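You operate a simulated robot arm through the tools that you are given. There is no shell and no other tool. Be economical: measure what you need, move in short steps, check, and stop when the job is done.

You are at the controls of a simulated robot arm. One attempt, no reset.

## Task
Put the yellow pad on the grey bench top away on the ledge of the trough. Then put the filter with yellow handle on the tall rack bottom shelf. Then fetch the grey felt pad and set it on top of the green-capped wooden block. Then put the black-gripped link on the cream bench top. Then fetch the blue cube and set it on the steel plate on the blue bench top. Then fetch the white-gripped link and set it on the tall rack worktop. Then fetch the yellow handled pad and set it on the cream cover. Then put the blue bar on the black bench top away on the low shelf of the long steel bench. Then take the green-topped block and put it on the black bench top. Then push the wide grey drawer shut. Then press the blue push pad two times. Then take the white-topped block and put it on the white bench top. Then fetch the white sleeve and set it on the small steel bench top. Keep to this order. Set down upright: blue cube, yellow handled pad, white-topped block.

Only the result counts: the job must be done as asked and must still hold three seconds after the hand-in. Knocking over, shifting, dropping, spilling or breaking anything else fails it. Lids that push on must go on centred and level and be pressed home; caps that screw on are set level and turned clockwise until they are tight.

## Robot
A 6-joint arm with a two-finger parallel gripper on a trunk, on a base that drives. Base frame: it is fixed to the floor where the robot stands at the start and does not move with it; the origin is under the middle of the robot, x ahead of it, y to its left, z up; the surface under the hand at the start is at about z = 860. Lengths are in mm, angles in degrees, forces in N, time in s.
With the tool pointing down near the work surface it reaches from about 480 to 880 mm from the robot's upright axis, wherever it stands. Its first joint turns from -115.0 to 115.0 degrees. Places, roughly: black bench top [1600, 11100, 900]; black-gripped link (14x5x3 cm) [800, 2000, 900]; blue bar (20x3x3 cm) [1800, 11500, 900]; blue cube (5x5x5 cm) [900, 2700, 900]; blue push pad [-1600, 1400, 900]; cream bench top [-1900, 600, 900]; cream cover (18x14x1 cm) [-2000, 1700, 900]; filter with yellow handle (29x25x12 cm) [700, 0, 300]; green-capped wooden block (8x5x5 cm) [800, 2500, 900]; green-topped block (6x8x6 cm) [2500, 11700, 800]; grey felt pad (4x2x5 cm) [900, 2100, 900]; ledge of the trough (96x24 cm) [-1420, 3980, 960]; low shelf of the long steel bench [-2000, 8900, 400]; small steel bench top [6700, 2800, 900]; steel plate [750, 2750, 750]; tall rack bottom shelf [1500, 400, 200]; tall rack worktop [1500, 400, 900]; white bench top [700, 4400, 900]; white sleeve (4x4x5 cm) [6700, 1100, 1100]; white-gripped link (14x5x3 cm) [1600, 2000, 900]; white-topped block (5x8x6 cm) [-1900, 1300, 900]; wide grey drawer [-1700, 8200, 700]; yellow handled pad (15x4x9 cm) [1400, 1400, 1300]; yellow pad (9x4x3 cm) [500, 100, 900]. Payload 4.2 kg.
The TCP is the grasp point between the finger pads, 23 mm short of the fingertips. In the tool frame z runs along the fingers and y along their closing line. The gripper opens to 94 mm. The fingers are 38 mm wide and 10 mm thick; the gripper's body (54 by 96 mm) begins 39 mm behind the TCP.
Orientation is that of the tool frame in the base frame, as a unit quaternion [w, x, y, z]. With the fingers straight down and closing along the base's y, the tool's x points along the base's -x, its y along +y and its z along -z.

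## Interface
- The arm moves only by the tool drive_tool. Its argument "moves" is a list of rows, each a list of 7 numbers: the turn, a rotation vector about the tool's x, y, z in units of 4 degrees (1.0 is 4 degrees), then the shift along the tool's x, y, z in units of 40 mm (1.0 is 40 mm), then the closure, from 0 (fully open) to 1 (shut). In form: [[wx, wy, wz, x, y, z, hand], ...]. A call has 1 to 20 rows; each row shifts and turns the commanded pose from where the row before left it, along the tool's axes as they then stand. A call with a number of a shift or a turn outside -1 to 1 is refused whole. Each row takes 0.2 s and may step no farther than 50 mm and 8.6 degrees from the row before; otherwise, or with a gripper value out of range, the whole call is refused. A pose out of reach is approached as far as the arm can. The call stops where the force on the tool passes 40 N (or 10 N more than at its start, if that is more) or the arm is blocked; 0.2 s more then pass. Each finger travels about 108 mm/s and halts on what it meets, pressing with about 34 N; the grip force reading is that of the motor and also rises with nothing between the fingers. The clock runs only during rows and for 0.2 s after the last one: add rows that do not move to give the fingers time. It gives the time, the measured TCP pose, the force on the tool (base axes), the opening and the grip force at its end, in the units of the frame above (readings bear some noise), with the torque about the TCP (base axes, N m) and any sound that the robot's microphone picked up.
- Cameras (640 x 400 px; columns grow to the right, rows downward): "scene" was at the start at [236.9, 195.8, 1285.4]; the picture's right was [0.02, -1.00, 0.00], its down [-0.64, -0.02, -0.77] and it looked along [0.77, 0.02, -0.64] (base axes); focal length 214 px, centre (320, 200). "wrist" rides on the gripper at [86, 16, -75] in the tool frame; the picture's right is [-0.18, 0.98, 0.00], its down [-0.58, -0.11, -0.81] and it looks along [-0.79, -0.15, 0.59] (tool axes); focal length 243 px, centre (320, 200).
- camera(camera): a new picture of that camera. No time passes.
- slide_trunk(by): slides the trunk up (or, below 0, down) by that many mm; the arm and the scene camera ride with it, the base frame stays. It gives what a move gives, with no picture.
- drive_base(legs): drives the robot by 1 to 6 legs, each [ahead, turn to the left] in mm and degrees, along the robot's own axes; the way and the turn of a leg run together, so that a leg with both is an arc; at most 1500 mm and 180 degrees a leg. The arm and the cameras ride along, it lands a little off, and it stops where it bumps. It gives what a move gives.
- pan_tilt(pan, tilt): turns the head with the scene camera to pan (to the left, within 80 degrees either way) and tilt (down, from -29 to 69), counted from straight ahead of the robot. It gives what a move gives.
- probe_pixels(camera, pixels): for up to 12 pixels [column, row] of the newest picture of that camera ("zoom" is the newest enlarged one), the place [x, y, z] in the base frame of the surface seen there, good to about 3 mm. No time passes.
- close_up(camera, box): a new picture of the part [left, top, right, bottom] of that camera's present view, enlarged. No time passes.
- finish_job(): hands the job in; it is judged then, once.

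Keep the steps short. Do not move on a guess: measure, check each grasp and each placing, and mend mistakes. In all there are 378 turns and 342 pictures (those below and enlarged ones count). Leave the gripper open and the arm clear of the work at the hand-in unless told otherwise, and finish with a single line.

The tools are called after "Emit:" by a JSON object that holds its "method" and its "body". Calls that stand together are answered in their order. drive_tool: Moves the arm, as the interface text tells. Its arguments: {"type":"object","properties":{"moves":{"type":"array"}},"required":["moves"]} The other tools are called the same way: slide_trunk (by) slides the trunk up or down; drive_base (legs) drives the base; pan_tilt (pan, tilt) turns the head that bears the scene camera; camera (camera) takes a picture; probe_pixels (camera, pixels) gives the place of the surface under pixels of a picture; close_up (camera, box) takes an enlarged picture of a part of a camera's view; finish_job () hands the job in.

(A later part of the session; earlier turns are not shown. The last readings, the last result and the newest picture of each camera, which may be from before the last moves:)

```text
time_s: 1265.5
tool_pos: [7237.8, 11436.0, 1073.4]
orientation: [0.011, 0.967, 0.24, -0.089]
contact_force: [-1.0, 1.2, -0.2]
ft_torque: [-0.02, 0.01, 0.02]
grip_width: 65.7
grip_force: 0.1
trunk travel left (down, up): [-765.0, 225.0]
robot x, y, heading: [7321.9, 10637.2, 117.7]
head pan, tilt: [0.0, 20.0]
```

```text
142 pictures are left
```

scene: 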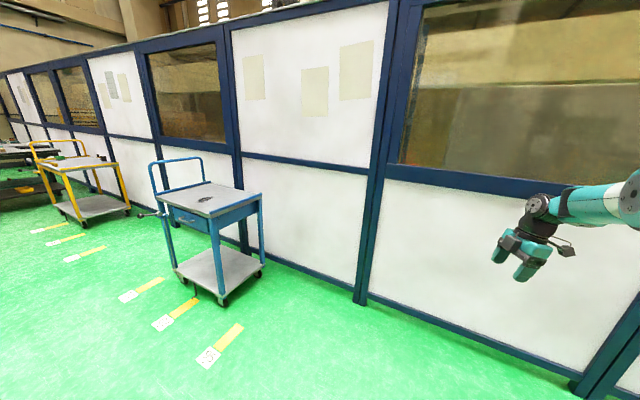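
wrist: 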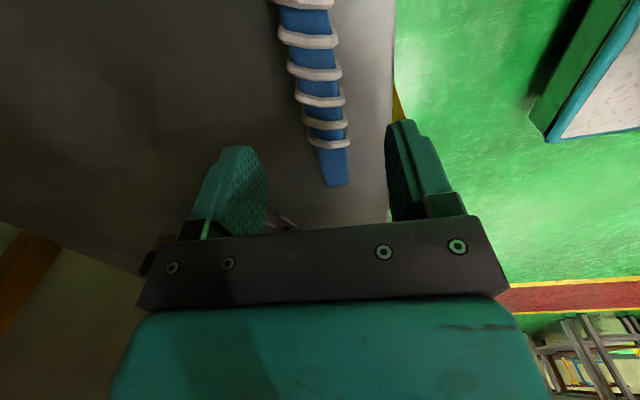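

Reversing is blocked too. I look left-back and right-back for what's touching.

Emit:
{"method": "pan_tilt", "body": {"pan": 80, "tilt": 45}}

Emit:
{"method": "camera", "body": {"camera": "scene"}}

Emit:
{"method": "pan_tilt", "body": {"pan": -80, "tilt": 60}}

Emit:
{"method": "camera", "body": {"camera": "scene"}}

```text
time_s: 1267.0
tool_pos: [7238.8, 11436.9, 1072.9]
orientation: [0.011, 0.966, 0.241, -0.089]
contact_force: [0.4, 0.5, 0.0]
ft_torque: [0.01, -0.01, 0.0]
grip_width: 65.4
grip_force: 0.0
trunk travel left (down, up): [-765.0, 225.0]
robot x, y, heading: [7320.7, 10637.8, 117.7]
head pan, tilt: [80.0, 45.0]
```

```text
141 pictures are left
```

scene: 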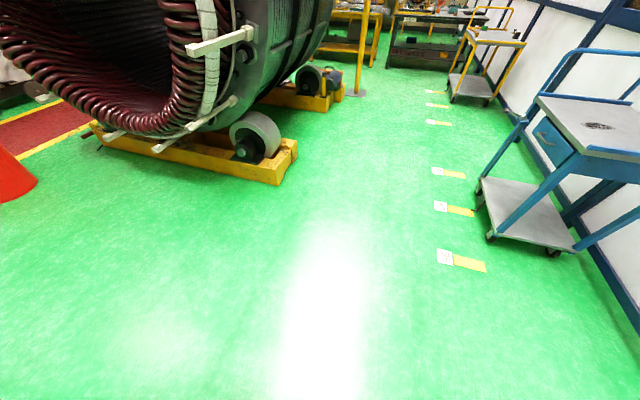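

```text
time_s: 1269.5
tool_pos: [7236.1, 11439.0, 1074.1]
orientation: [0.011, 0.966, 0.241, -0.089]
contact_force: [-0.2, -0.9, -0.2]
ft_torque: [-0.01, 0.01, 0.01]
grip_width: 65.6
grip_force: 0.1
trunk travel left (down, up): [-765.0, 225.0]
robot x, y, heading: [7316.9, 10632.1, 117.6]
head pan, tilt: [-80.0, 60.0]
```

```text
140 pictures are left
```

scene: 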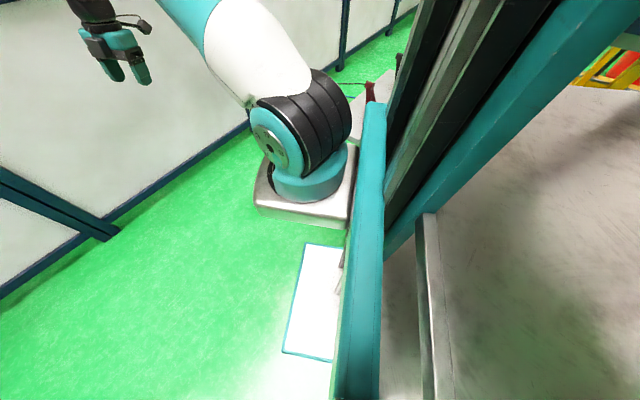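

I probe my own rear deck and the yellow rig beyond it.

Emit:
{"method": "probe_pixels", "body": {"camera": "scene", "pixels": [[600, 80], [620, 55], [600, 92], [630, 105], [560, 95], [500, 300], [630, 390], [600, 200], [440, 390], [375, 90], [345, 65]]}}

```text
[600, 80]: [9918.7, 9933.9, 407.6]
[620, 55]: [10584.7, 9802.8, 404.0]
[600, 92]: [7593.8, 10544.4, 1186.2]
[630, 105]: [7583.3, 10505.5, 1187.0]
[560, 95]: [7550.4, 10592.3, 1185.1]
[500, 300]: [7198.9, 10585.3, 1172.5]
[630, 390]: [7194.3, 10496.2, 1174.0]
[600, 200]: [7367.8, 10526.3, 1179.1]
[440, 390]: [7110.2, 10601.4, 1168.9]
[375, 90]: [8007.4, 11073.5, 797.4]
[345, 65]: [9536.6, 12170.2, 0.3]
```

I test a small forward step.

Emit:
{"method": "drive_base", "body": {"legs": [[120, 0]]}}

Emit:
{"method": "drive_base", "body": {"legs": [[0, 15]]}}

```text
time_s: 1270.7
tool_pos: [7183.5, 11548.2, 1073.0]
orientation: [0.012, 0.967, 0.239, -0.089]
contact_force: [-0.2, -0.2, -0.5]
ft_torque: [0.0, 0.01, -0.01]
grip_width: 65.8
grip_force: 0.1
trunk travel left (down, up): [-765.0, 225.0]
robot x, y, heading: [7265.3, 10737.9, 118.0]
head pan, tilt: [-80.0, 60.0]
```

```text
time_s: 1272.2
tool_pos: [6977.2, 11500.4, 1070.8]
orientation: [0.023, 0.928, 0.363, -0.088]
contact_force: [0.1, 0.6, -0.6]
ft_torque: [-0.09, 0.03, 0.02]
grip_width: 65.8
grip_force: 0.0
trunk travel left (down, up): [-765.0, 225.0]
robot x, y, heading: [7266.0, 10742.4, 132.0]
head pan, tilt: [-80.0, 60.0]
stopped in leg 1: the robot was blocked; the commanded pose is now the measured one
```

The pattern fits an obstacle line at about x 7910 behind me. I turn right to heading ~85, reverse south with a slight westward drift, and then turn left with room.

Emit:
{"method": "drive_base", "body": {"legs": [[0, -47], [-400, 0], [0, 95]]}}

Emit:
{"method": "pan_tilt", "body": {"pan": 0, "tilt": 20}}

Emit:
{"method": "camera", "body": {"camera": "scene"}}

```text
time_s: 1280.8
tool_pos: [6479.7, 10639.2, 1073.1]
orientation: [0.056, 0.7, 0.708, -0.072]
contact_force: [-0.4, 1.0, 0.0]
ft_torque: [0.02, -0.01, -0.04]
grip_width: 66.1
grip_force: 0.0
trunk travel left (down, up): [-765.0, 225.0]
robot x, y, heading: [7238.3, 10344.2, -180.0]
head pan, tilt: [-80.0, 60.0]
```

```text
time_s: 1282.3
tool_pos: [6480.4, 10638.8, 1072.7]
orientation: [0.057, 0.7, 0.708, -0.071]
contact_force: [-0.2, -0.3, 0.0]
ft_torque: [0.03, 0.0, 0.03]
grip_width: 65.9
grip_force: 0.1
trunk travel left (down, up): [-765.0, 225.0]
robot x, y, heading: [7237.2, 10344.9, -179.6]
head pan, tilt: [0.0, 20.0]
```

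```text
139 pictures are left
```

scene: 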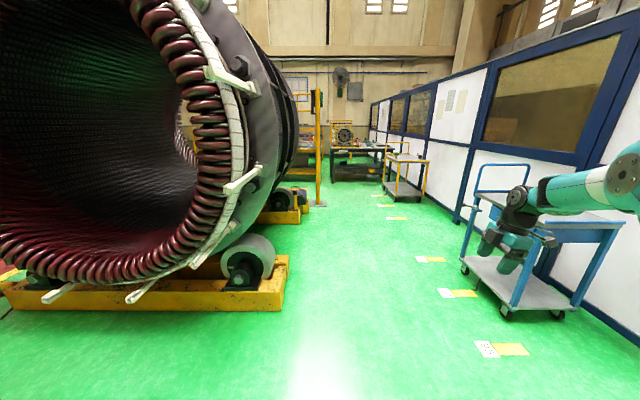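

Now facing west. I level the tool and bring the arm back in front.

Emit:
{"method": "drive_tool", "body": {"moves": [[0, 1, 0, 0, 0.3, 0, 0], [0, 1, 0, 0, 0.3, 0, 0], [0, 0.6, 0, 0, 0.3, 0, 0], [0, 0, 0, -0.836, 0.25, 0, 0], [0, 0, 0, -0.836, 0.25, 0, 0], [0, 0, 0, -0.836, 0.25, 0, 0], [0, 0, 0, -0.836, 0.25, 0, 0], [0, 0, 0, -0.836, 0.25, 0, 0], [0, 0, 0, -0.836, 0.25, 0, 0], [0, 0, 0, -0.836, 0.25, 0, 0], [0, 0, 0, 0, 0, 0, 0]]}}

Emit:
{"method": "drive_base", "body": {"legs": [[0, -7], [1500, 0], [1500, 0], [1000, 0]]}}

Emit:
{"method": "pan_tilt", "body": {"pan": -25, "tilt": 25}}

Emit:
{"method": "camera", "body": {"camera": "scene"}}

```text
time_s: 1284.7
tool_pos: [6587.3, 10406.3, 1071.4]
orientation: [-0.009, 0.704, 0.71, -0.008]
contact_force: [0.1, 0.1, -0.1]
ft_torque: [0.04, -0.04, -0.03]
grip_width: 94.1
grip_force: 0.1
trunk travel left (down, up): [-765.0, 225.0]
robot x, y, heading: [7234.1, 10346.4, -179.8]
head pan, tilt: [0.0, 20.0]
```

```text
time_s: 1304.7
tool_pos: [2577.7, 10906.1, 1070.2]
orientation: [-0.008, 0.734, 0.679, -0.007]
contact_force: [0.4, 0.0, 0.7]
ft_torque: [0.0, 0.0, 0.01]
grip_width: 94.1
grip_force: 0.0
trunk travel left (down, up): [-765.0, 225.0]
robot x, y, heading: [3220.6, 10789.6, 175.2]
head pan, tilt: [0.0, 20.0]
```

```text
time_s: 1305.6
tool_pos: [2576.9, 10907.2, 1069.7]
orientation: [-0.008, 0.734, 0.679, -0.007]
contact_force: [-0.1, -0.2, 0.2]
ft_torque: [0.02, -0.02, -0.02]
grip_width: 94.0
grip_force: 0.0
trunk travel left (down, up): [-765.0, 225.0]
robot x, y, heading: [3217.7, 10789.5, 175.1]
head pan, tilt: [-25.0, 25.0]
```

```text
138 pictures are left
```

scene: 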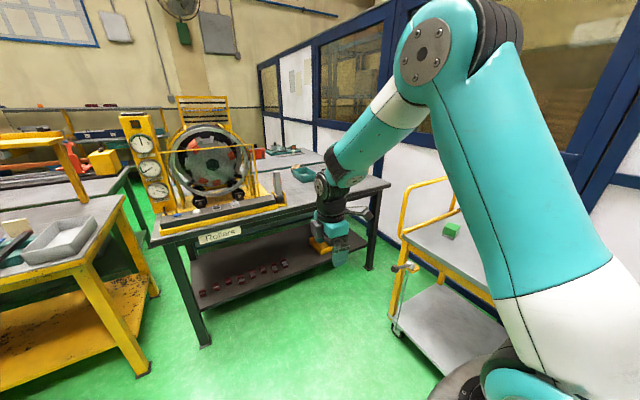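

I drive to (2830,10820), turn to face the cart (heading 90), and look at the block.

Emit:
{"method": "probe_pixels", "body": {"camera": "scene", "pixels": [[405, 240], [448, 180], [405, 208], [452, 230], [398, 330], [420, 265]]}}

Emit:
{"method": "drive_base", "body": {"legs": [[390, 0], [0, -85]]}}

Emit:
{"method": "drive_tool", "body": {"moves": [[-0.3, 0, 0, 0, 0, 0, 0], [0, 0, 0, 0, 0, 0, 0]]}}

Emit:
{"method": "pan_tilt", "body": {"pan": 20, "tilt": 40}}

Emit:
{"method": "camera", "body": {"camera": "scene"}}

```text
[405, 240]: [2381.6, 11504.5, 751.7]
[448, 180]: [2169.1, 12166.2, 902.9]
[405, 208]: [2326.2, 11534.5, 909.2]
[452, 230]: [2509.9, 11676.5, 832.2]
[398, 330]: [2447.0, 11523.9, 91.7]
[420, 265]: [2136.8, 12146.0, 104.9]
```

```text
time_s: 1311.7
tool_pos: [2878.5, 11470.9, 1070.3]
orientation: [-0.01, 1.0, 0.014, 0.0]
contact_force: [-0.5, -0.7, 0.1]
ft_torque: [-0.04, 0.04, -0.04]
grip_width: 94.0
grip_force: 0.0
trunk travel left (down, up): [-765.0, 225.0]
robot x, y, heading: [2829.6, 10822.8, 91.0]
head pan, tilt: [-25.0, 25.0]
```

```text
time_s: 1312.3
tool_pos: [2877.8, 11471.5, 1070.4]
orientation: [0.0, 1.0, 0.014, -0.001]
contact_force: [-0.4, -1.0, 0.5]
ft_torque: [0.0, 0.01, 0.0]
grip_width: 94.0
grip_force: 0.1
trunk travel left (down, up): [-765.0, 225.0]
robot x, y, heading: [2829.8, 10823.0, 91.1]
head pan, tilt: [-25.0, 25.0]
```

```text
time_s: 1313.4
tool_pos: [2876.9, 11471.0, 1071.7]
orientation: [-0.001, 1.0, 0.014, 0.0]
contact_force: [-0.7, 0.6, -0.1]
ft_torque: [0.01, 0.0, -0.01]
grip_width: 93.8
grip_force: 0.0
trunk travel left (down, up): [-765.0, 225.0]
robot x, y, heading: [2827.5, 10818.3, 91.4]
head pan, tilt: [20.0, 40.0]
```

```text
137 pictures are left
```

scene: 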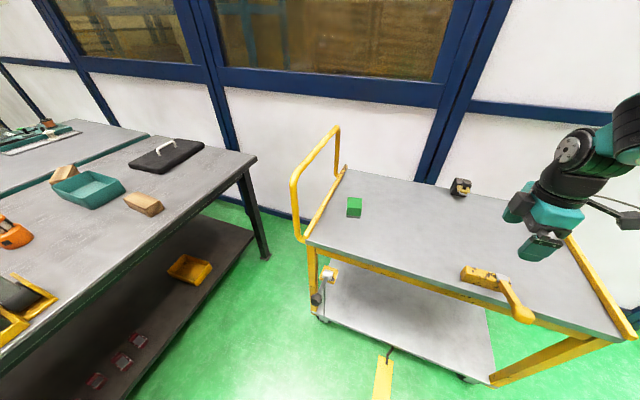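

I zoom in on the green block and measure it.

Emit:
{"method": "close_up", "body": {"camera": "scene", "box": [320, 175, 392, 220]}}

Emit:
{"method": "probe_pixels", "body": {"camera": "zoom", "pixels": [[245, 215], [365, 210], [360, 275], [240, 285], [300, 245], [235, 360], [350, 355], [300, 320], [420, 330], [180, 300]]}}

```text
8.89 times, centred on (356, 198) of scene
```

zoom: 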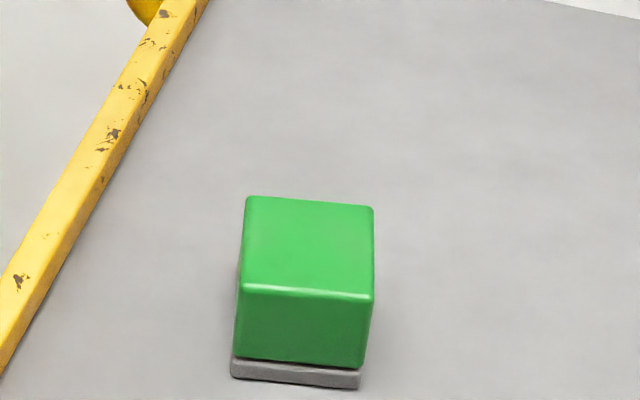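

```text
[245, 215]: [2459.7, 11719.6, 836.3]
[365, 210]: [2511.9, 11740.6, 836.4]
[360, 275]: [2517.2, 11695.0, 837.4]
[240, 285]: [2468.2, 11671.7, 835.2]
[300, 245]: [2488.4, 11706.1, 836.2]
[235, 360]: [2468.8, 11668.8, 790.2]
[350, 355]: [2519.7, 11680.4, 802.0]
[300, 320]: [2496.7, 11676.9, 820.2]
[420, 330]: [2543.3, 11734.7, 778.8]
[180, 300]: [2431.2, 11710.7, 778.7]
```

The block's top is centred at (2487,11705), z 836, turned about 20°. I drive 230 mm ahead, turn the hand 18°, and swing over it.

Emit:
{"method": "drive_base", "body": {"legs": [[230, 0]]}}

Emit:
{"method": "drive_tool", "body": {"moves": [[0, 0, -1, 0, 0, 0, 0], [0, 0, -1, 0, 0, 0, 0], [0, 0, -1, 0, 0, 0, 0], [0, 0, -1, 0, 0, 0, 0], [0, 0, -0.6, 0, 0, 0, 0], [0, 0, 0, -0.904, -0.339, 0, 0], [0, 0, 0, -0.904, -0.339, 0, 0], [0, 0, 0, -0.904, -0.339, 0, 0], [0, 0, 0, -0.904, -0.339, 0, 0], [0, 0, 0, -0.904, -0.339, 0, 0], [0, 0, 0, -0.904, -0.339, 0, 0], [0, 0, 0, -0.904, -0.339, 0, 0], [0, 0, 0, -0.904, -0.339, 0, 0], [0, 0, 0, -0.904, -0.339, 0, 0], [0, 0, 0, -0.904, -0.339, 0, 0], [0, 0, 0, 0, 0, 0, 0]]}}

Emit:
{"method": "camera", "body": {"camera": "wrist"}}

Emit:
{"method": "camera", "body": {"camera": "scene"}}

```text
time_s: 1315.1
tool_pos: [2872.3, 11704.9, 1070.7]
orientation: [0.0, 1.0, 0.014, -0.001]
contact_force: [0.2, -1.0, -0.5]
ft_torque: [-0.03, -0.02, -0.03]
grip_width: 93.9
grip_force: 0.0
trunk travel left (down, up): [-765.0, 225.0]
robot x, y, heading: [2822.3, 11055.3, 91.3]
head pan, tilt: [20.0, 40.0]
```

```text
time_s: 1318.5
tool_pos: [2482.1, 11709.3, 1073.1]
orientation: [0.001, 0.985, 0.175, -0.001]
contact_force: [-0.6, 0.0, -0.3]
ft_torque: [0.0, 0.02, 0.0]
grip_width: 94.1
grip_force: 0.1
trunk travel left (down, up): [-765.0, 225.0]
robot x, y, heading: [2818.8, 11055.4, 91.5]
head pan, tilt: [20.0, 40.0]
```

```text
135 pictures are left
```

wrist: 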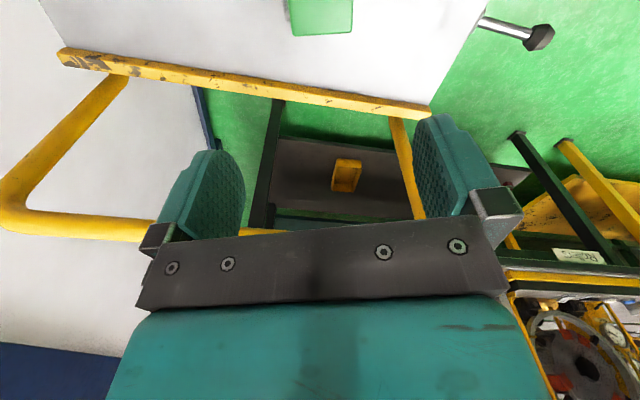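

```text
134 pictures are left
```

scene: 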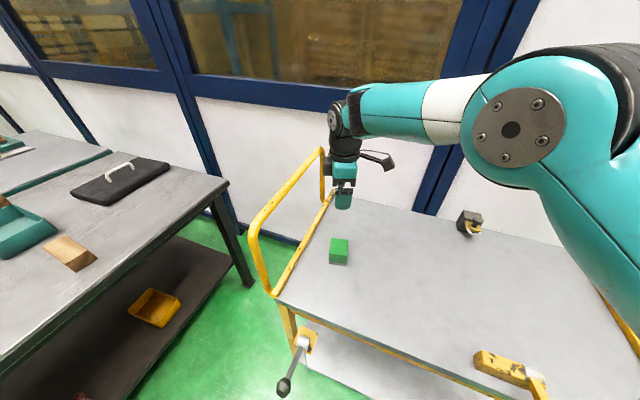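

Over the block. I lower 120 mm with the arm (so the forearm slopes down), then 60 mm with the trunk, and look.

Emit:
{"method": "drive_tool", "body": {"moves": [[0, 0, 0, 0.07, 0.13, 0.8, 0], [0, 0, 0, 0, 0, 0.9, 0], [0, 0, 0, 0, 0, 0.9, 0], [0, 0, 0, 0, 0, 0.4, 0], [0, 0, 0, 0, 0, 0, 0]]}}

Emit:
{"method": "slide_trunk", "body": {"by": -60}}

Emit:
{"method": "camera", "body": {"camera": "wrist"}}

Emit:
{"method": "camera", "body": {"camera": "scene"}}

```text
time_s: 1319.7
tool_pos: [2487.6, 11704.6, 950.7]
orientation: [-0.001, 0.985, 0.175, 0.001]
contact_force: [0.3, 0.1, -0.4]
ft_torque: [0.02, 0.0, -0.01]
grip_width: 93.8
grip_force: 0.1
trunk travel left (down, up): [-765.0, 225.0]
robot x, y, heading: [2821.6, 11056.2, 91.5]
head pan, tilt: [20.0, 40.0]
```

```text
time_s: 1320.7
tool_pos: [2487.4, 11705.1, 891.5]
orientation: [-0.001, 0.985, 0.175, 0.0]
contact_force: [-0.7, 0.5, -0.6]
ft_torque: [0.02, 0.02, -0.04]
grip_width: 93.9
grip_force: 0.0
trunk travel left (down, up): [-705.0, 285.0]
robot x, y, heading: [2822.9, 11054.5, 91.6]
head pan, tilt: [20.0, 40.0]
```

```text
133 pictures are left
```

wrist: 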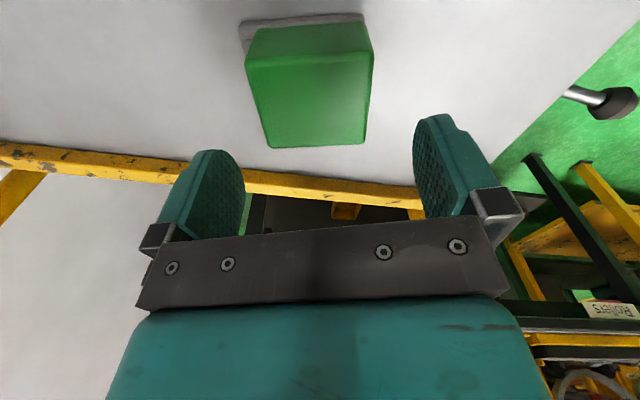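

```text
132 pictures are left
```

scene: 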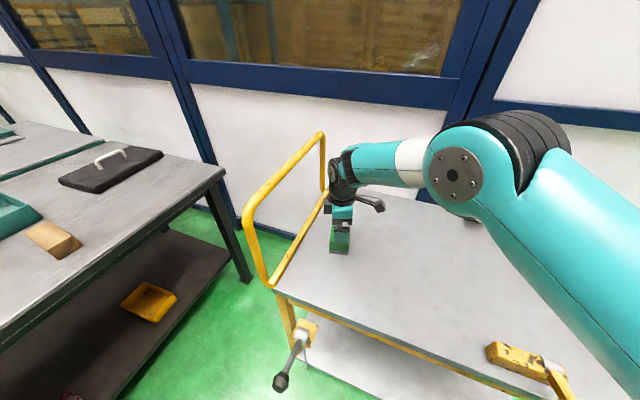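

Emit:
{"method": "probe_pixels", "body": {"camera": "wrist", "pixels": [[252, 65], [368, 55], [360, 138], [272, 142], [315, 100]]}}

Emit:
{"method": "probe_pixels", "body": {"camera": "scene", "pixels": [[455, 178], [370, 165], [340, 175], [400, 165]]}}

```text
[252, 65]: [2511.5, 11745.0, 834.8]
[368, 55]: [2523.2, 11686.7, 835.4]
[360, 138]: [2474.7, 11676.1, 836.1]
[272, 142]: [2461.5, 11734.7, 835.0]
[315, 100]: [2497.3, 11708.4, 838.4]
```

```text
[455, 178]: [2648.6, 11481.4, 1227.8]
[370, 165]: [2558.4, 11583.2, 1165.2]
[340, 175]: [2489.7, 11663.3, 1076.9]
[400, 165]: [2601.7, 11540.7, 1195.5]
```

The block is turned 12°, centred at (2493,11711). I trim 8° and 8 mm, lower 83 mm with the trunk, and close.

Emit:
{"method": "drive_tool", "body": {"moves": [[0, 0, 1, 0, 0, 0, 0], [0, 0, 1, 0, 0, 0, 0], [0, 0, 0, 0.16, -0.11, 0, 0], [0, 0, 0, 0, 0, 0, 0]]}}

Emit:
{"method": "slide_trunk", "body": {"by": -82}}

Emit:
{"method": "drive_tool", "body": {"moves": [[0, 0, 0, 0, 0, 0, 0.2], [0, 0, 0, 0, 0, 0, 0.6], [0, 0, 0, 0, 0, 0, 1], [0, 0, 0, 0, 0, 0, 1], [0, 0, 0, 0, 0, 0, 1]]}}

Emit:
{"method": "camera", "body": {"camera": "wrist"}}

```text
time_s: 1321.7
tool_pos: [2492.7, 11710.4, 889.5]
orientation: [-0.001, 0.994, 0.105, 0.0]
contact_force: [-0.2, 0.2, 0.4]
ft_torque: [-0.01, 0.02, -0.01]
grip_width: 93.9
grip_force: 0.1
trunk travel left (down, up): [-705.0, 285.0]
robot x, y, heading: [2822.0, 11049.8, 91.5]
head pan, tilt: [20.0, 40.0]
```

```text
time_s: 1322.9
tool_pos: [2493.2, 11711.2, 808.8]
orientation: [-0.001, 0.994, 0.105, 0.0]
contact_force: [-0.2, 0.2, -0.3]
ft_torque: [0.0, 0.03, 0.0]
grip_width: 93.8
grip_force: 0.1
trunk travel left (down, up): [-623.0, 367.0]
robot x, y, heading: [2823.9, 11052.7, 91.3]
head pan, tilt: [20.0, 40.0]
```

```text
time_s: 1324.1
tool_pos: [2492.3, 11709.4, 809.4]
orientation: [-0.001, 0.994, 0.106, -0.002]
contact_force: [1.2, 0.9, 1.2]
ft_torque: [0.26, 0.08, -0.03]
grip_width: 79.6
grip_force: 34.0
trunk travel left (down, up): [-623.0, 367.0]
robot x, y, heading: [2817.5, 11053.7, 91.4]
head pan, tilt: [20.0, 40.0]
```

```text
131 pictures are left
```

wrist: 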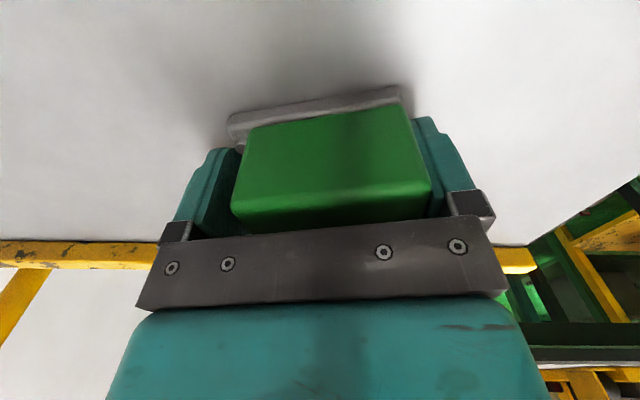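

The width (79.6 mm) suggests the fingertips are holding only the wider grey base plate. I open, rise 13 mm, and grip the green body instead.

Emit:
{"method": "drive_tool", "body": {"moves": [[0, 0, 0, 0, 0, 0, 0], [0, 0, 0, 0, 0, 0, 0], [0, 0, 0, 0, 0, -0.33, 0], [0, 0, 0, 0, 0, 0, 0.3], [0, 0, 0, 0, 0, 0, 0.6], [0, 0, 0, 0, 0, 0, 1], [0, 0, 0, 0, 0, 0, 1], [0, 0, 0, 0, 0, 0, 1]]}}

Emit:
{"method": "camera", "body": {"camera": "wrist"}}

```text
time_s: 1325.9
tool_pos: [2494.0, 11709.7, 822.5]
orientation: [0.0, 0.994, 0.105, 0.0]
contact_force: [0.0, -0.7, -0.5]
ft_torque: [-0.12, -0.07, -0.03]
grip_width: 68.0
grip_force: 33.9
trunk travel left (down, up): [-623.0, 367.0]
robot x, y, heading: [2818.6, 11054.1, 91.4]
head pan, tilt: [20.0, 40.0]
```

```text
130 pictures are left
```

wrist: 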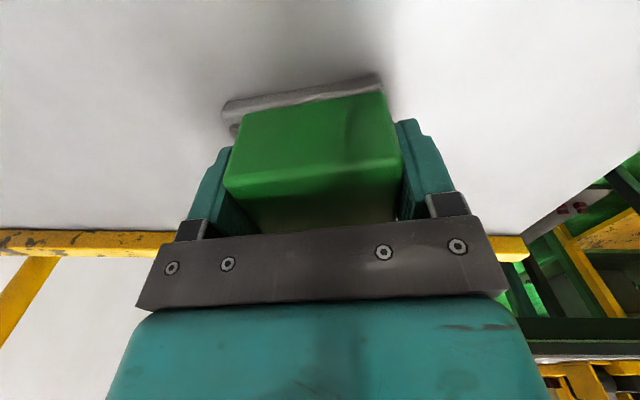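

Gripped at 68 mm on the green body. I lift with the trunk and bring the arm to the front.

Emit:
{"method": "slide_trunk", "body": {"by": 250}}

Emit:
{"method": "drive_tool", "body": {"moves": [[0, 0, 0, 0.917, 0.209, 0, 1], [0, 0, 0, 0.917, 0.209, 0, 1], [0, 0, 0, 0.917, 0.209, 0, 1], [0, 0, 0, 0.917, 0.209, 0, 1], [0, 0, 0, 0.917, 0.209, 0, 1], [0, 0, 0, 0.917, 0.209, 0, 1], [0, 0, 0, 0.917, 0.209, 0, 1], [0, 0, 0, 0.917, 0.209, 0, 1], [0, 0, 0, 0.917, 0.209, 0, 1], [0, 0, 0, 0, 0, 0, 1]]}}

Emit:
{"method": "drive_base", "body": {"legs": [[0, 88.7], [480, 0]]}}

Emit:
{"method": "pan_tilt", "body": {"pan": -10, "tilt": 45}}

Emit:
{"method": "camera", "body": {"camera": "scene"}}

```text
time_s: 1328.5
tool_pos: [2493.1, 11710.4, 1071.1]
orientation: [0.001, 0.994, 0.105, -0.001]
contact_force: [-0.2, -0.5, -2.2]
ft_torque: [-0.02, -0.04, 0.02]
grip_width: 67.9
grip_force: 34.1
trunk travel left (down, up): [-873.0, 117.0]
robot x, y, heading: [2822.9, 11056.7, 91.2]
head pan, tilt: [20.0, 40.0]
```

```text
time_s: 1330.7
tool_pos: [2833.5, 11707.1, 1069.6]
orientation: [-0.001, 0.994, 0.106, -0.001]
contact_force: [-0.4, 0.3, -3.4]
ft_torque: [0.03, -0.01, -0.01]
grip_width: 67.9
grip_force: 34.1
trunk travel left (down, up): [-873.0, 117.0]
robot x, y, heading: [2822.5, 11053.7, 91.2]
head pan, tilt: [20.0, 40.0]
```

```text
time_s: 1337.3
tool_pos: [1688.4, 11081.3, 1068.4]
orientation: [0.0, 0.637, 0.771, 0.0]
contact_force: [-0.5, 0.5, -3.9]
ft_torque: [0.03, 0.01, 0.0]
grip_width: 67.6
grip_force: 33.7
trunk travel left (down, up): [-873.0, 117.0]
robot x, y, heading: [2342.5, 11057.5, 180.0]
head pan, tilt: [20.0, 40.0]
```

```text
time_s: 1338.3
tool_pos: [1688.6, 11081.5, 1069.7]
orientation: [-0.001, 0.638, 0.77, 0.0]
contact_force: [0.2, 0.0, -3.2]
ft_torque: [0.01, -0.01, 0.0]
grip_width: 68.1
grip_force: 34.2
trunk travel left (down, up): [-873.0, 117.0]
robot x, y, heading: [2342.5, 11053.2, 180.2]
head pan, tilt: [-10.0, 45.0]
```

```text
129 pictures are left
```

scene: 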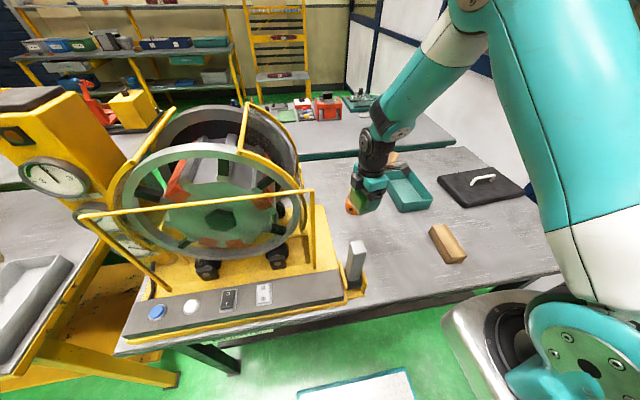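

The free area is at about (400,250). I probe it.

Emit:
{"method": "probe_pixels", "body": {"camera": "scene", "pixels": [[400, 245], [400, 265], [395, 225], [430, 240], [370, 280], [385, 210], [420, 275]]}}

```text
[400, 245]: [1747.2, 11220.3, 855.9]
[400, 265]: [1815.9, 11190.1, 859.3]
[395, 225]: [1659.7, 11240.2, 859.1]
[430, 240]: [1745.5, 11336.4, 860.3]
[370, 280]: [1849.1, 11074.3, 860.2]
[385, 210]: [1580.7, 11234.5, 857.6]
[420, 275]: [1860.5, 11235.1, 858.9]
```

I move to (1770,11200) and lower 158 mm with the trunk.

Emit:
{"method": "drive_tool", "body": {"moves": [[0, 0, 0, 0.633, 0.638, 0, 1], [0, 0, 0, 0.633, 0.638, 0, 1], [0, 0, 0, 0.633, 0.638, 0, 1], [0, 0, 0, 0.633, 0.638, 0, 1], [0, 0, 0, 0, 0, 0, 1]]}}

Emit:
{"method": "slide_trunk", "body": {"by": -158}}

Emit:
{"method": "camera", "body": {"camera": "scene"}}

```text
time_s: 1339.5
tool_pos: [1767.1, 11198.0, 1069.2]
orientation: [-0.001, 0.638, 0.77, -0.001]
contact_force: [0.3, 0.7, -3.8]
ft_torque: [0.0, -0.02, 0.01]
grip_width: 68.2
grip_force: 34.0
trunk travel left (down, up): [-873.0, 117.0]
robot x, y, heading: [2342.3, 11055.9, -180.2]
head pan, tilt: [-10.0, 45.0]
```

```text
time_s: 1341.3
tool_pos: [1767.7, 11197.5, 912.2]
orientation: [-0.001, 0.638, 0.77, 0.001]
contact_force: [-0.3, -0.2, -3.2]
ft_torque: [0.0, -0.01, -0.01]
grip_width: 67.8
grip_force: 34.0
trunk travel left (down, up): [-715.0, 275.0]
robot x, y, heading: [2340.3, 11053.2, 179.8]
head pan, tilt: [-10.0, 45.0]
```

```text
128 pictures are left
```

scene: 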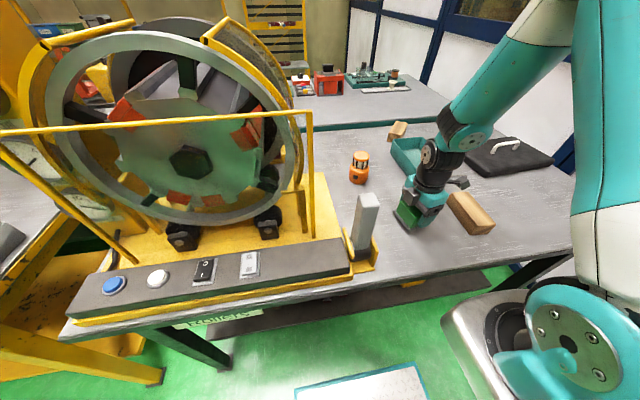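

Emit:
{"method": "drive_tool", "body": {"moves": [[0, 0, 0, 0, 0, 0.12, 1], [0, 0, 0, 0, 0, 0.06, 1], [0, 0, 0, 0, 0, 0.04, 1], [0, 0, 0, 0, 0, 0, 1]]}}

```text
time_s: 1342.3
tool_pos: [1766.2, 11198.6, 902.7]
orientation: [0.001, 0.638, 0.77, 0.0]
contact_force: [0.7, -0.1, -4.2]
ft_torque: [0.01, -0.01, 0.01]
grip_width: 67.7
grip_force: 34.2
trunk travel left (down, up): [-715.0, 275.0]
robot x, y, heading: [2343.1, 11051.6, 180.0]
head pan, tilt: [-10.0, 45.0]
```

Not touching yet; two more small steps.

Emit:
{"method": "drive_tool", "body": {"moves": [[0, 0, 0, 0, 0, 0.04, 1], [0, 0, 0, 0, 0, 0.04, 1], [0, 0, 0, 0, 0, 0, 1]]}}

```text
time_s: 1343.1
tool_pos: [1766.9, 11196.8, 900.5]
orientation: [-0.001, 0.637, 0.771, -0.001]
contact_force: [-0.1, -0.7, 16.8]
ft_torque: [0.02, -0.68, -0.02]
grip_width: 67.7
grip_force: 33.9
trunk travel left (down, up): [-715.0, 275.0]
robot x, y, heading: [2336.7, 11052.9, 180.0]
head pan, tilt: [-10.0, 45.0]
```

Contact. I open fully and rise.

Emit:
{"method": "drive_tool", "body": {"moves": [[0, 0, 0, 0, 0, 0, 0.15], [0, 0, 0, 0, 0, 0, 0.05], [0, 0, 0, 0, 0, 0, 0.05], [0, 0, 0, 0, 0, -0.3, 0.05], [0, 0, 0, 0, 0, -0.7, 0], [0, 0, 0, 0, 0, -0.8, 0], [0, 0, 0, 0, 0, 0, 0]]}}

Emit:
{"method": "camera", "body": {"camera": "wrist"}}

Emit:
{"method": "close_up", "body": {"camera": "scene", "box": [350, 130, 510, 250]}}

```text
time_s: 1344.7
tool_pos: [1768.0, 11196.8, 972.5]
orientation: [0.001, 0.638, 0.77, -0.001]
contact_force: [0.1, 0.4, 0.4]
ft_torque: [-0.03, 0.01, 0.04]
grip_width: 94.0
grip_force: 0.1
trunk travel left (down, up): [-715.0, 275.0]
robot x, y, heading: [2336.1, 11055.1, 179.9]
head pan, tilt: [-10.0, 45.0]
```

```text
127 pictures are left
```

wrist: 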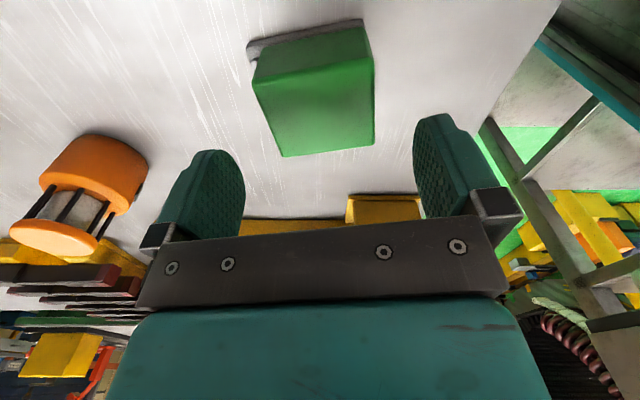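

```text
3.33 times, centred on (430, 190) of scene
```

zoom: 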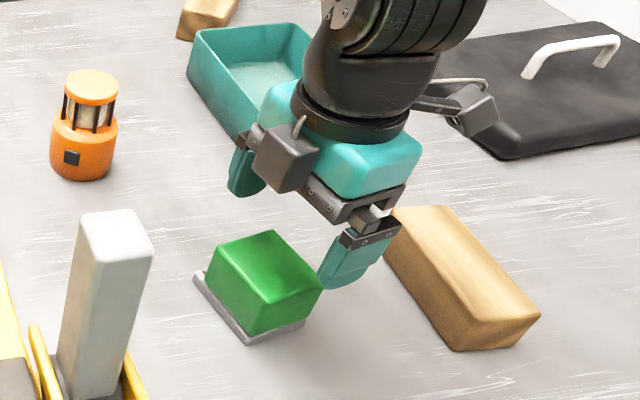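

The green-topped block stands on the black bench. Step 10 is to push the grey drawer shut. I raise the trunk and reverse out the same way.

Emit:
{"method": "slide_trunk", "body": {"by": 150}}

Emit:
{"method": "drive_base", "body": {"legs": [[-950, 0], [0, -4], [-1500, 0], [-1500, 0], [-970, 0]]}}

Emit:
{"method": "drive_base", "body": {"legs": [[0, 94], [1500, 0], [1500, 0], [1330, 0]]}}

```text
time_s: 1346.4
tool_pos: [1768.9, 11197.0, 1122.4]
orientation: [0.0, 0.638, 0.77, 0.0]
contact_force: [-0.3, -0.5, 0.1]
ft_torque: [0.02, 0.02, -0.04]
grip_width: 94.2
grip_force: 0.1
trunk travel left (down, up): [-865.0, 125.0]
robot x, y, heading: [2345.4, 11051.7, 179.7]
head pan, tilt: [-10.0, 45.0]
```

```text
time_s: 1370.7
tool_pos: [6722.1, 11041.2, 1121.4]
orientation: [0.0, 0.648, 0.762, -0.001]
contact_force: [0.0, -0.5, 0.5]
ft_torque: [0.02, 0.0, 0.01]
grip_width: 93.9
grip_force: 0.0
trunk travel left (down, up): [-865.0, 125.0]
robot x, y, heading: [7293.6, 10885.2, 178.7]
head pan, tilt: [-10.0, 45.0]
```

```text
time_s: 1373.2
tool_pos: [6770.6, 10624.2, 1174.0]
orientation: [-0.078, 0.326, 0.936, -0.11]
contact_force: [-1.5, 0.2, 0.8]
ft_torque: [0.02, -0.1, 0.03]
grip_width: 94.1
grip_force: 0.0
trunk travel left (down, up): [-865.0, 125.0]
robot x, y, heading: [7289.9, 10884.9, -140.1]
head pan, tilt: [-10.0, 45.0]
stopped in leg 1: the robot was blocked; the commanded pose is now the measured one
```

The rear met the small table. I pull forward 300 mm away from it, then finish the turn.

Emit:
{"method": "drive_base", "body": {"legs": [[320, 0], [0, 50]]}}

```text
time_s: 1377.5
tool_pos: [6909.8, 10174.5, 1152.8]
orientation: [-0.012, -0.095, 0.993, -0.064]
contact_force: [-0.8, -2.1, 0.4]
ft_torque: [0.07, 0.03, 0.01]
grip_width: 94.0
grip_force: 0.2
trunk travel left (down, up): [-865.0, 125.0]
robot x, y, heading: [7043.2, 10683.5, -90.6]
head pan, tilt: [-10.0, 45.0]
```

Emit:
{"method": "drive_tool", "body": {"moves": [[-0.9, -0.175, 0, 0, 0, 0, 0], [-0.9, -0.175, 0, 0, 0, 0, 0], [0, 0, 0, 0, 0, 0, 0]]}}

Emit:
{"method": "drive_base", "body": {"legs": [[1500, 0], [1500, 0], [1270, 0], [0, -89.4], [1500, 0], [1500, 0]]}}

Emit:
{"method": "drive_base", "body": {"legs": [[1500, 0]]}}

```text
time_s: 1378.3
tool_pos: [6911.8, 10174.5, 1151.4]
orientation: [-0.006, -0.094, 0.996, -0.001]
contact_force: [-0.4, 0.5, 0.6]
ft_torque: [-0.04, -0.03, -0.01]
grip_width: 94.0
grip_force: 0.1
trunk travel left (down, up): [-865.0, 125.0]
robot x, y, heading: [7044.1, 10680.2, -90.9]
head pan, tilt: [-10.0, 45.0]
```

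```text
time_s: 1416.6
tool_pos: [3452.7, 6766.9, 1152.2]
orientation: [-0.005, 0.648, 0.762, 0.003]
contact_force: [0.2, -0.4, 0.0]
ft_torque: [0.01, -0.03, 0.05]
grip_width: 93.8
grip_force: 0.0
trunk travel left (down, up): [-865.0, 125.0]
robot x, y, heading: [3953.6, 6621.5, 177.9]
head pan, tilt: [-10.0, 45.0]
```

```text
time_s: 1423.9
tool_pos: [1976.2, 6848.7, 1151.6]
orientation: [-0.006, 0.655, 0.756, 0.003]
contact_force: [-0.6, -0.3, 0.8]
ft_torque: [0.01, -0.01, 0.02]
grip_width: 94.0
grip_force: 0.0
trunk travel left (down, up): [-865.0, 125.0]
robot x, y, heading: [2472.8, 6692.3, 176.6]
head pan, tilt: [-10.0, 45.0]
```

Emit:
{"method": "drive_base", "body": {"legs": [[0, 3.4], [1500, 0], [1370, 0], [0, -90], [1450, 0], [0, 90]]}}

Emit:
{"method": "pan_tilt", "body": {"pan": 0, "tilt": 35}}

Emit:
{"method": "camera", "body": {"camera": "scene"}}

```text
time_s: 1452.7
tool_pos: [-999.3, 8215.1, 1151.2]
orientation: [-0.006, 0.614, 0.79, 0.002]
contact_force: [0.7, 0.2, -0.6]
ft_torque: [0.0, 0.01, 0.0]
grip_width: 94.0
grip_force: 0.0
trunk travel left (down, up): [-865.0, 125.0]
robot x, y, heading: [-488.6, 8113.0, -177.4]
head pan, tilt: [-10.0, 45.0]
```

```text
time_s: 1453.4
tool_pos: [-998.8, 8216.3, 1150.9]
orientation: [-0.006, 0.614, 0.789, 0.003]
contact_force: [-0.9, 0.0, 0.5]
ft_torque: [-0.04, 0.03, 0.01]
grip_width: 93.9
grip_force: 0.1
trunk travel left (down, up): [-865.0, 125.0]
robot x, y, heading: [-486.9, 8113.2, -177.3]
head pan, tilt: [0.0, 35.0]
```

```text
125 pictures are left
```

scene: 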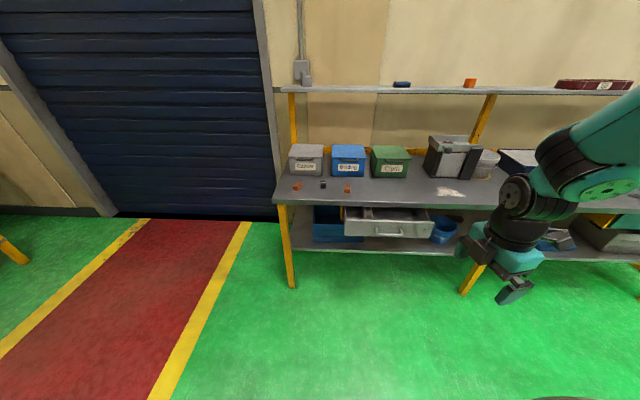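

I measure the drawer front.

Emit:
{"method": "probe_pixels", "body": {"camera": "scene", "pixels": [[348, 228], [430, 225], [390, 222], [390, 232], [390, 236], [390, 212], [345, 215], [300, 215], [437, 205], [370, 234]]}}

Emit:
{"method": "close_up", "body": {"camera": "scene", "box": [320, 180, 460, 260]}}

```text
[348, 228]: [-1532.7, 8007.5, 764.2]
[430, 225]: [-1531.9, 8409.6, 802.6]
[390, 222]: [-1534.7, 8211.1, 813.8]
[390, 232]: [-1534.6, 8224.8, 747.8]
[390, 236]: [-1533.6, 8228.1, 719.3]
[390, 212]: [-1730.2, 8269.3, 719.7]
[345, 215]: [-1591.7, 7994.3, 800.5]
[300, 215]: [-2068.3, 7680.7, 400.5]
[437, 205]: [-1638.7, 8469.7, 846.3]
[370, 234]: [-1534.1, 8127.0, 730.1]
```

```text
4.57 times, centred on (390, 220) of scene
```

zoom: 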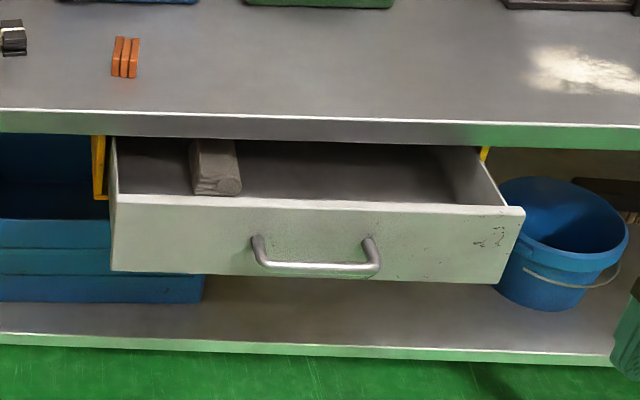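

The drawer front is at x≈-1533, y 7997–8415, z 705–815, with the handle low in the middle. I'll push above the handle with closed fingers, the tool tilted 60° forward so that nothing meets the bench edge. First I turn and tilt the hand here.

Emit:
{"method": "drive_tool", "body": {"moves": [[0, 0, 1, 0, 0, 0, 1], [0, 0, 1, 0, 0, 0, 1], [0, 0, 1, 0, 0, 0, 1], [0, 0, 1, 0, 0, 0, 1], [0, 0, 1, 0, 0, 0, 1], [0, 0, 1, 0, 0, 0, 1], [0, 0, 1, 0, 0, 0, 1], [0, 0, 1, 0, 0, 0, 1], [0, 0, 1, 0, 0, 0, 1], [0, 0, 1, 0, 0, 0, 1], [0, 0, 1, 0, 0, 0, 1], [0, 0, 1, 0, 0, 0, 1], [0, 0, 1, 0, 0, 0, 1], [0, 0, 1, 0, 0, 0, 1], [0, 0, 1, 0, 0, 0, 1], [0, 0, 1, 0, 0, 0, 1], [0, 0, 1, 0, 0, 0, 1], [0, 0, 1, 0, 0, 0, 1], [0, 0, 1, 0, 0, 0, 1], [0, 0, 1, 0, 0, 0, 1]]}}

Emit:
{"method": "drive_tool", "body": {"moves": [[0, 0, 1, 0, 0, 0, 1], [0, 0, 1, 0, 0, 0, 1], [0, 0, 1, 0, 0, 0, 1], [0, 0, 1, 0, 0, 0, 1], [0, 0, 1, 0, 0, 0, 1], [0, 0, 0.5, 0, 0, 0, 1], [0, -1, 0, 0, 0, 0, 1], [0, -1, 0, 0, 0, 0, 1], [0, -1, 0, 0, 0, 0, 1], [0, -1, 0, 0, 0, 0, 1], [0, -1, 0, 0, 0, 0, 1], [0, -1, 0, 0, 0, 0, 1], [0, -1, 0, 0, 0, 0, 1], [0, -1, 0, 0, 0, 0, 1], [0, -1, 0, 0, 0, 0, 1], [0, -1, 0, 0, 0, 0, 1], [0, 0, 0, 0, 0, 0, 1]]}}

Emit:
{"method": "drive_tool", "body": {"moves": [[0, -1, 0, 0, 0, 0, 1], [0, -1, 0, 0, 0, 0, 1], [0, -1, 0, 0, 0, 0, 1], [0, -1, 0, 0, 0, 0, 1], [0, -1, 0, 0, 0, 0, 1], [0, 0, 0, 0, 0, 0, 1]]}}

```text
time_s: 1457.6
tool_pos: [-998.3, 8216.0, 1152.2]
orientation: [-0.006, 0.978, 0.208, -0.001]
contact_force: [-0.1, 0.1, -0.2]
ft_torque: [0.02, 0.0, -0.01]
grip_width: 0.0
grip_force: 34.3
trunk travel left (down, up): [-865.0, 125.0]
robot x, y, heading: [-486.5, 8114.2, -177.8]
head pan, tilt: [0.0, 35.0]
```

```text
time_s: 1461.2
tool_pos: [-1095.3, 8221.6, 1173.2]
orientation: [0.002, 0.939, 0.02, -0.345]
contact_force: [-0.2, 0.3, 0.6]
ft_torque: [0.02, 0.0, -0.04]
grip_width: 0.2
grip_force: 33.8
out of reach, approached as far as the arm can: row 8, 9, 10, 11, 12, 13, 14, 15, 16
trunk travel left (down, up): [-865.0, 125.0]
robot x, y, heading: [-489.8, 8112.1, -177.3]
head pan, tilt: [0.0, 35.0]
```

```text
time_s: 1462.6
tool_pos: [-1136.9, 8227.4, 1173.5]
orientation: [0.005, 0.865, 0.019, -0.502]
contact_force: [-1.1, -0.6, -1.3]
ft_torque: [-0.02, 0.0, -0.01]
grip_width: 0.0
grip_force: 33.7
out of reach, approached as far as the arm can: row 1, 2, 3, 4, 5
trunk travel left (down, up): [-865.0, 125.0]
robot x, y, heading: [-488.6, 8109.1, -177.3]
head pan, tilt: [0.0, 35.0]
```

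The tilt is reached. I lower the trunk so the fingertips are at z≈788, and drive up close to the drawer.

Emit:
{"method": "slide_trunk", "body": {"by": -374}}

Emit:
{"method": "drive_base", "body": {"legs": [[320, 0]]}}

Emit:
{"method": "camera", "body": {"camera": "scene"}}

Emit:
{"method": "camera", "body": {"camera": "wrist"}}

```text
time_s: 1466.3
tool_pos: [-1135.7, 8227.4, 799.4]
orientation: [0.004, 0.865, 0.019, -0.502]
contact_force: [0.8, -1.0, 0.0]
ft_torque: [0.03, -0.03, 0.03]
grip_width: 0.0
grip_force: 33.7
trunk travel left (down, up): [-491.0, 499.0]
robot x, y, heading: [-485.8, 8114.0, -177.0]
head pan, tilt: [0.0, 35.0]
```

```text
time_s: 1468.4
tool_pos: [-1457.7, 8213.3, 799.3]
orientation: [0.004, 0.864, 0.018, -0.503]
contact_force: [-0.1, 1.1, 0.6]
ft_torque: [-0.04, 0.0, 0.0]
grip_width: 0.2
grip_force: 34.1
trunk travel left (down, up): [-491.0, 499.0]
robot x, y, heading: [-813.5, 8095.2, -177.1]
head pan, tilt: [0.0, 35.0]
```

```text
123 pictures are left
```

scene: 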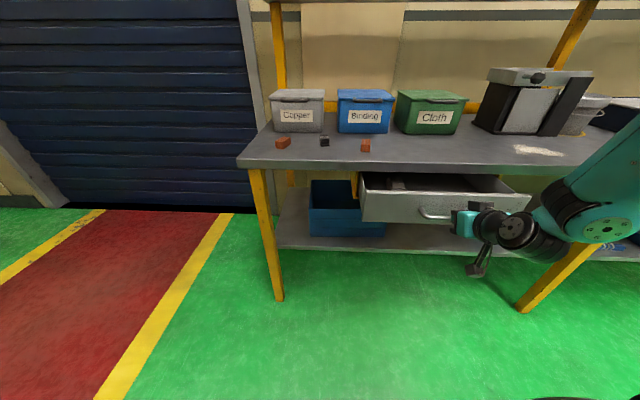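

```text
122 pictures are left
```

wrist: 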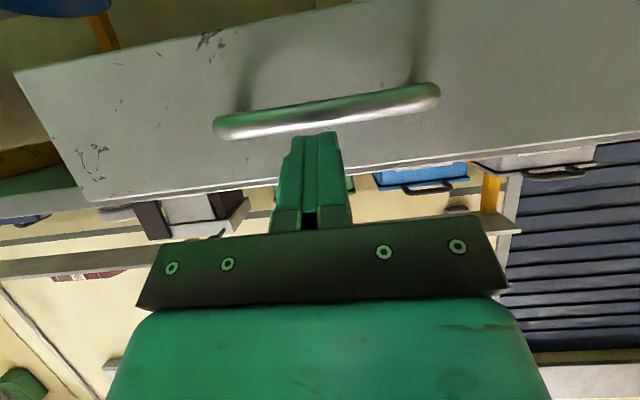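

The fingertips are above the handle, facing the drawer front. I push along -x in steps.

Emit:
{"method": "drive_tool", "body": {"moves": [[0, 0, 0, -0.31, 0, 0.54, 1], [0, 0, 0, -0.31, 0, 0.54, 1], [0, 0, 0, -0.25, 0, 0.43, 1], [0, 0, 0, -0.25, 0, 0.43, 1], [0, 0, 0, -0.25, 0, 0.43, 1], [0, 0, 0, -0.25, 0, 0.43, 1], [0, 0, 0, 0, 0, 0, 1]]}}

Emit:
{"method": "camera", "body": {"camera": "scene"}}

```text
time_s: 1470.0
tool_pos: [-1588.3, 8208.8, 799.8]
orientation: [0.006, 0.865, 0.02, -0.502]
contact_force: [0.1, 0.6, 0.0]
ft_torque: [0.01, -0.03, 0.0]
grip_width: 0.0
grip_force: 34.0
trunk travel left (down, up): [-491.0, 499.0]
robot x, y, heading: [-809.1, 8097.7, -177.2]
head pan, tilt: [0.0, 35.0]
```

```text
121 pictures are left
```

scene: 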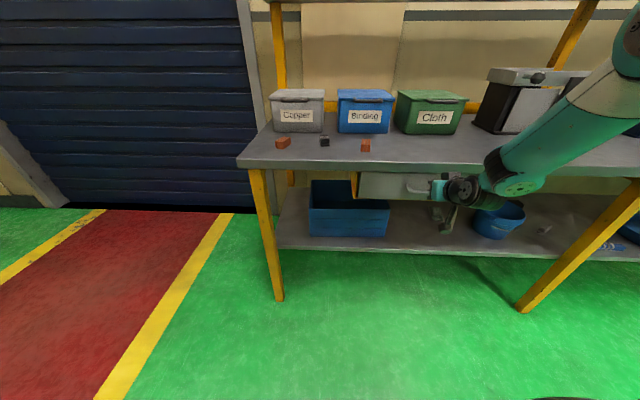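

The drawer moves easily. I continue until it meets resistance.

Emit:
{"method": "drive_tool", "body": {"moves": [[0, 0, 0, -0.19, 0, 0.33, 1], [0, 0, 0, -0.19, 0, 0.33, 1], [0, 0, 0, -0.19, 0, 0.33, 1], [0, 0, 0, -0.12, 0, 0.22, 1], [0, 0, 0, -0.12, 0, 0.22, 1], [0, 0, 0, 0, 0, 0, 1]]}}

Emit:
{"method": "close_up", "body": {"camera": "scene", "box": [330, 140, 530, 260]}}

Emit:
{"method": "camera", "body": {"camera": "wrist"}}

```text
time_s: 1470.5
tool_pos: [-1597.2, 8207.5, 801.6]
orientation: [0.005, 0.867, 0.018, -0.498]
contact_force: [27.4, -1.3, 19.6]
ft_torque: [0.14, -0.51, -0.1]
grip_width: 0.0
grip_force: 33.9
trunk travel left (down, up): [-491.0, 499.0]
robot x, y, heading: [-806.1, 8098.3, -177.6]
head pan, tilt: [0.0, 35.0]
stopped in row 2: the force on the tool passed its limit at 65 N (the readings are from after the stop); the commanded pose is now the measured one
```

```text
3.20 times, centred on (430, 200) of scene
```

zoom: 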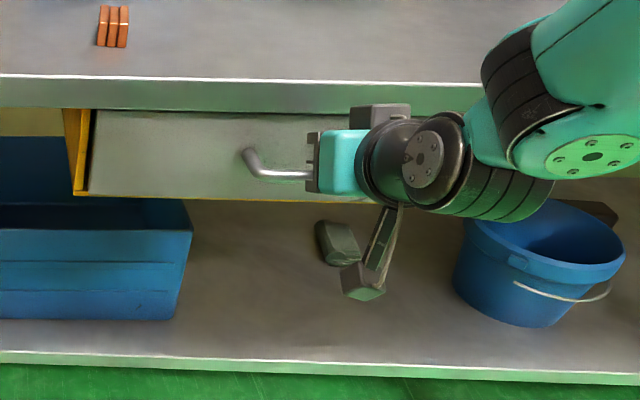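

```text
119 pictures are left
```

wrist: 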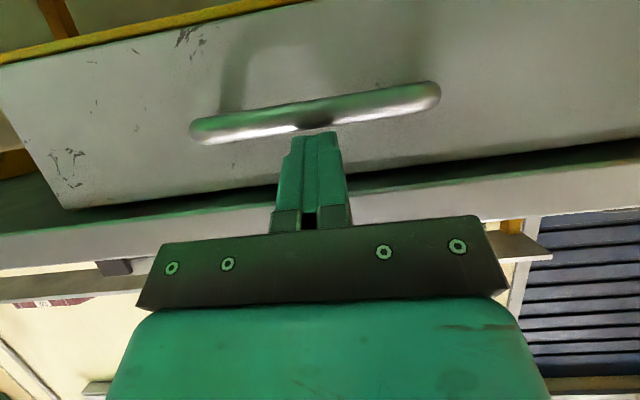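

I probe how far in the drawer is now, against its yellow frame.

Emit:
{"method": "probe_pixels", "body": {"camera": "zoom", "pixels": [[150, 150], [200, 130], [78, 150], [85, 120], [100, 185], [200, 100], [380, 115], [250, 160], [300, 175], [130, 120]]}}

```text
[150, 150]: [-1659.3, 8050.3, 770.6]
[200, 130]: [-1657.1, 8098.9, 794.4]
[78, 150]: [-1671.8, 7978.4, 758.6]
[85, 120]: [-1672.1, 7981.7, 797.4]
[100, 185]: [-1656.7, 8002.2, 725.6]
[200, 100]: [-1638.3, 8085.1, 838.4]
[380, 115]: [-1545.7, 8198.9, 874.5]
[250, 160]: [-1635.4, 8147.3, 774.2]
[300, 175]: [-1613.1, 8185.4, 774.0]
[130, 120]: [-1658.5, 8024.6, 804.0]
```

The drawer front is at x≈-1658 and its frame at -1672, so the panel probably sits against the frame. I push once more to check that it's at its stop.

Emit:
{"method": "drive_tool", "body": {"moves": [[0, 0, 0, -0.1, 0, 0.17, 1], [0, 0, 0, -0.1, 0, 0.17, 1], [0, 0, 0, -0.1, 0, 0.17, 1], [0, 0, 0, 0, 0, 0, 1]]}}

Emit:
{"method": "close_up", "body": {"camera": "scene", "box": [330, 140, 530, 260]}}

Emit:
{"method": "probe_pixels", "body": {"camera": "zoom", "pixels": [[150, 150], [200, 130], [78, 150]]}}

```text
time_s: 1470.7
tool_pos: [-1596.4, 8207.7, 800.0]
orientation: [0.005, 0.867, 0.018, -0.498]
contact_force: [26.9, -2.0, 20.0]
ft_torque: [0.17, -0.47, -0.07]
grip_width: 0.0
grip_force: 34.0
trunk travel left (down, up): [-491.0, 499.0]
robot x, y, heading: [-805.3, 8096.2, -177.3]
head pan, tilt: [0.0, 35.0]
stopped in row 1: the force on the tool passed its limit at 55 N (the readings are from after the stop); the commanded pose is now the measured one
```

```text
3.20 times, centred on (430, 200) of scene
```

zoom: 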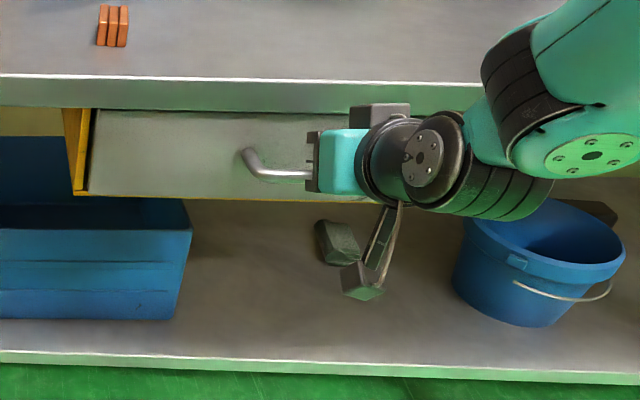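

```text
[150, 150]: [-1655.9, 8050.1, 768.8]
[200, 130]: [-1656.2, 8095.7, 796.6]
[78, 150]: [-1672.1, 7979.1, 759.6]
```

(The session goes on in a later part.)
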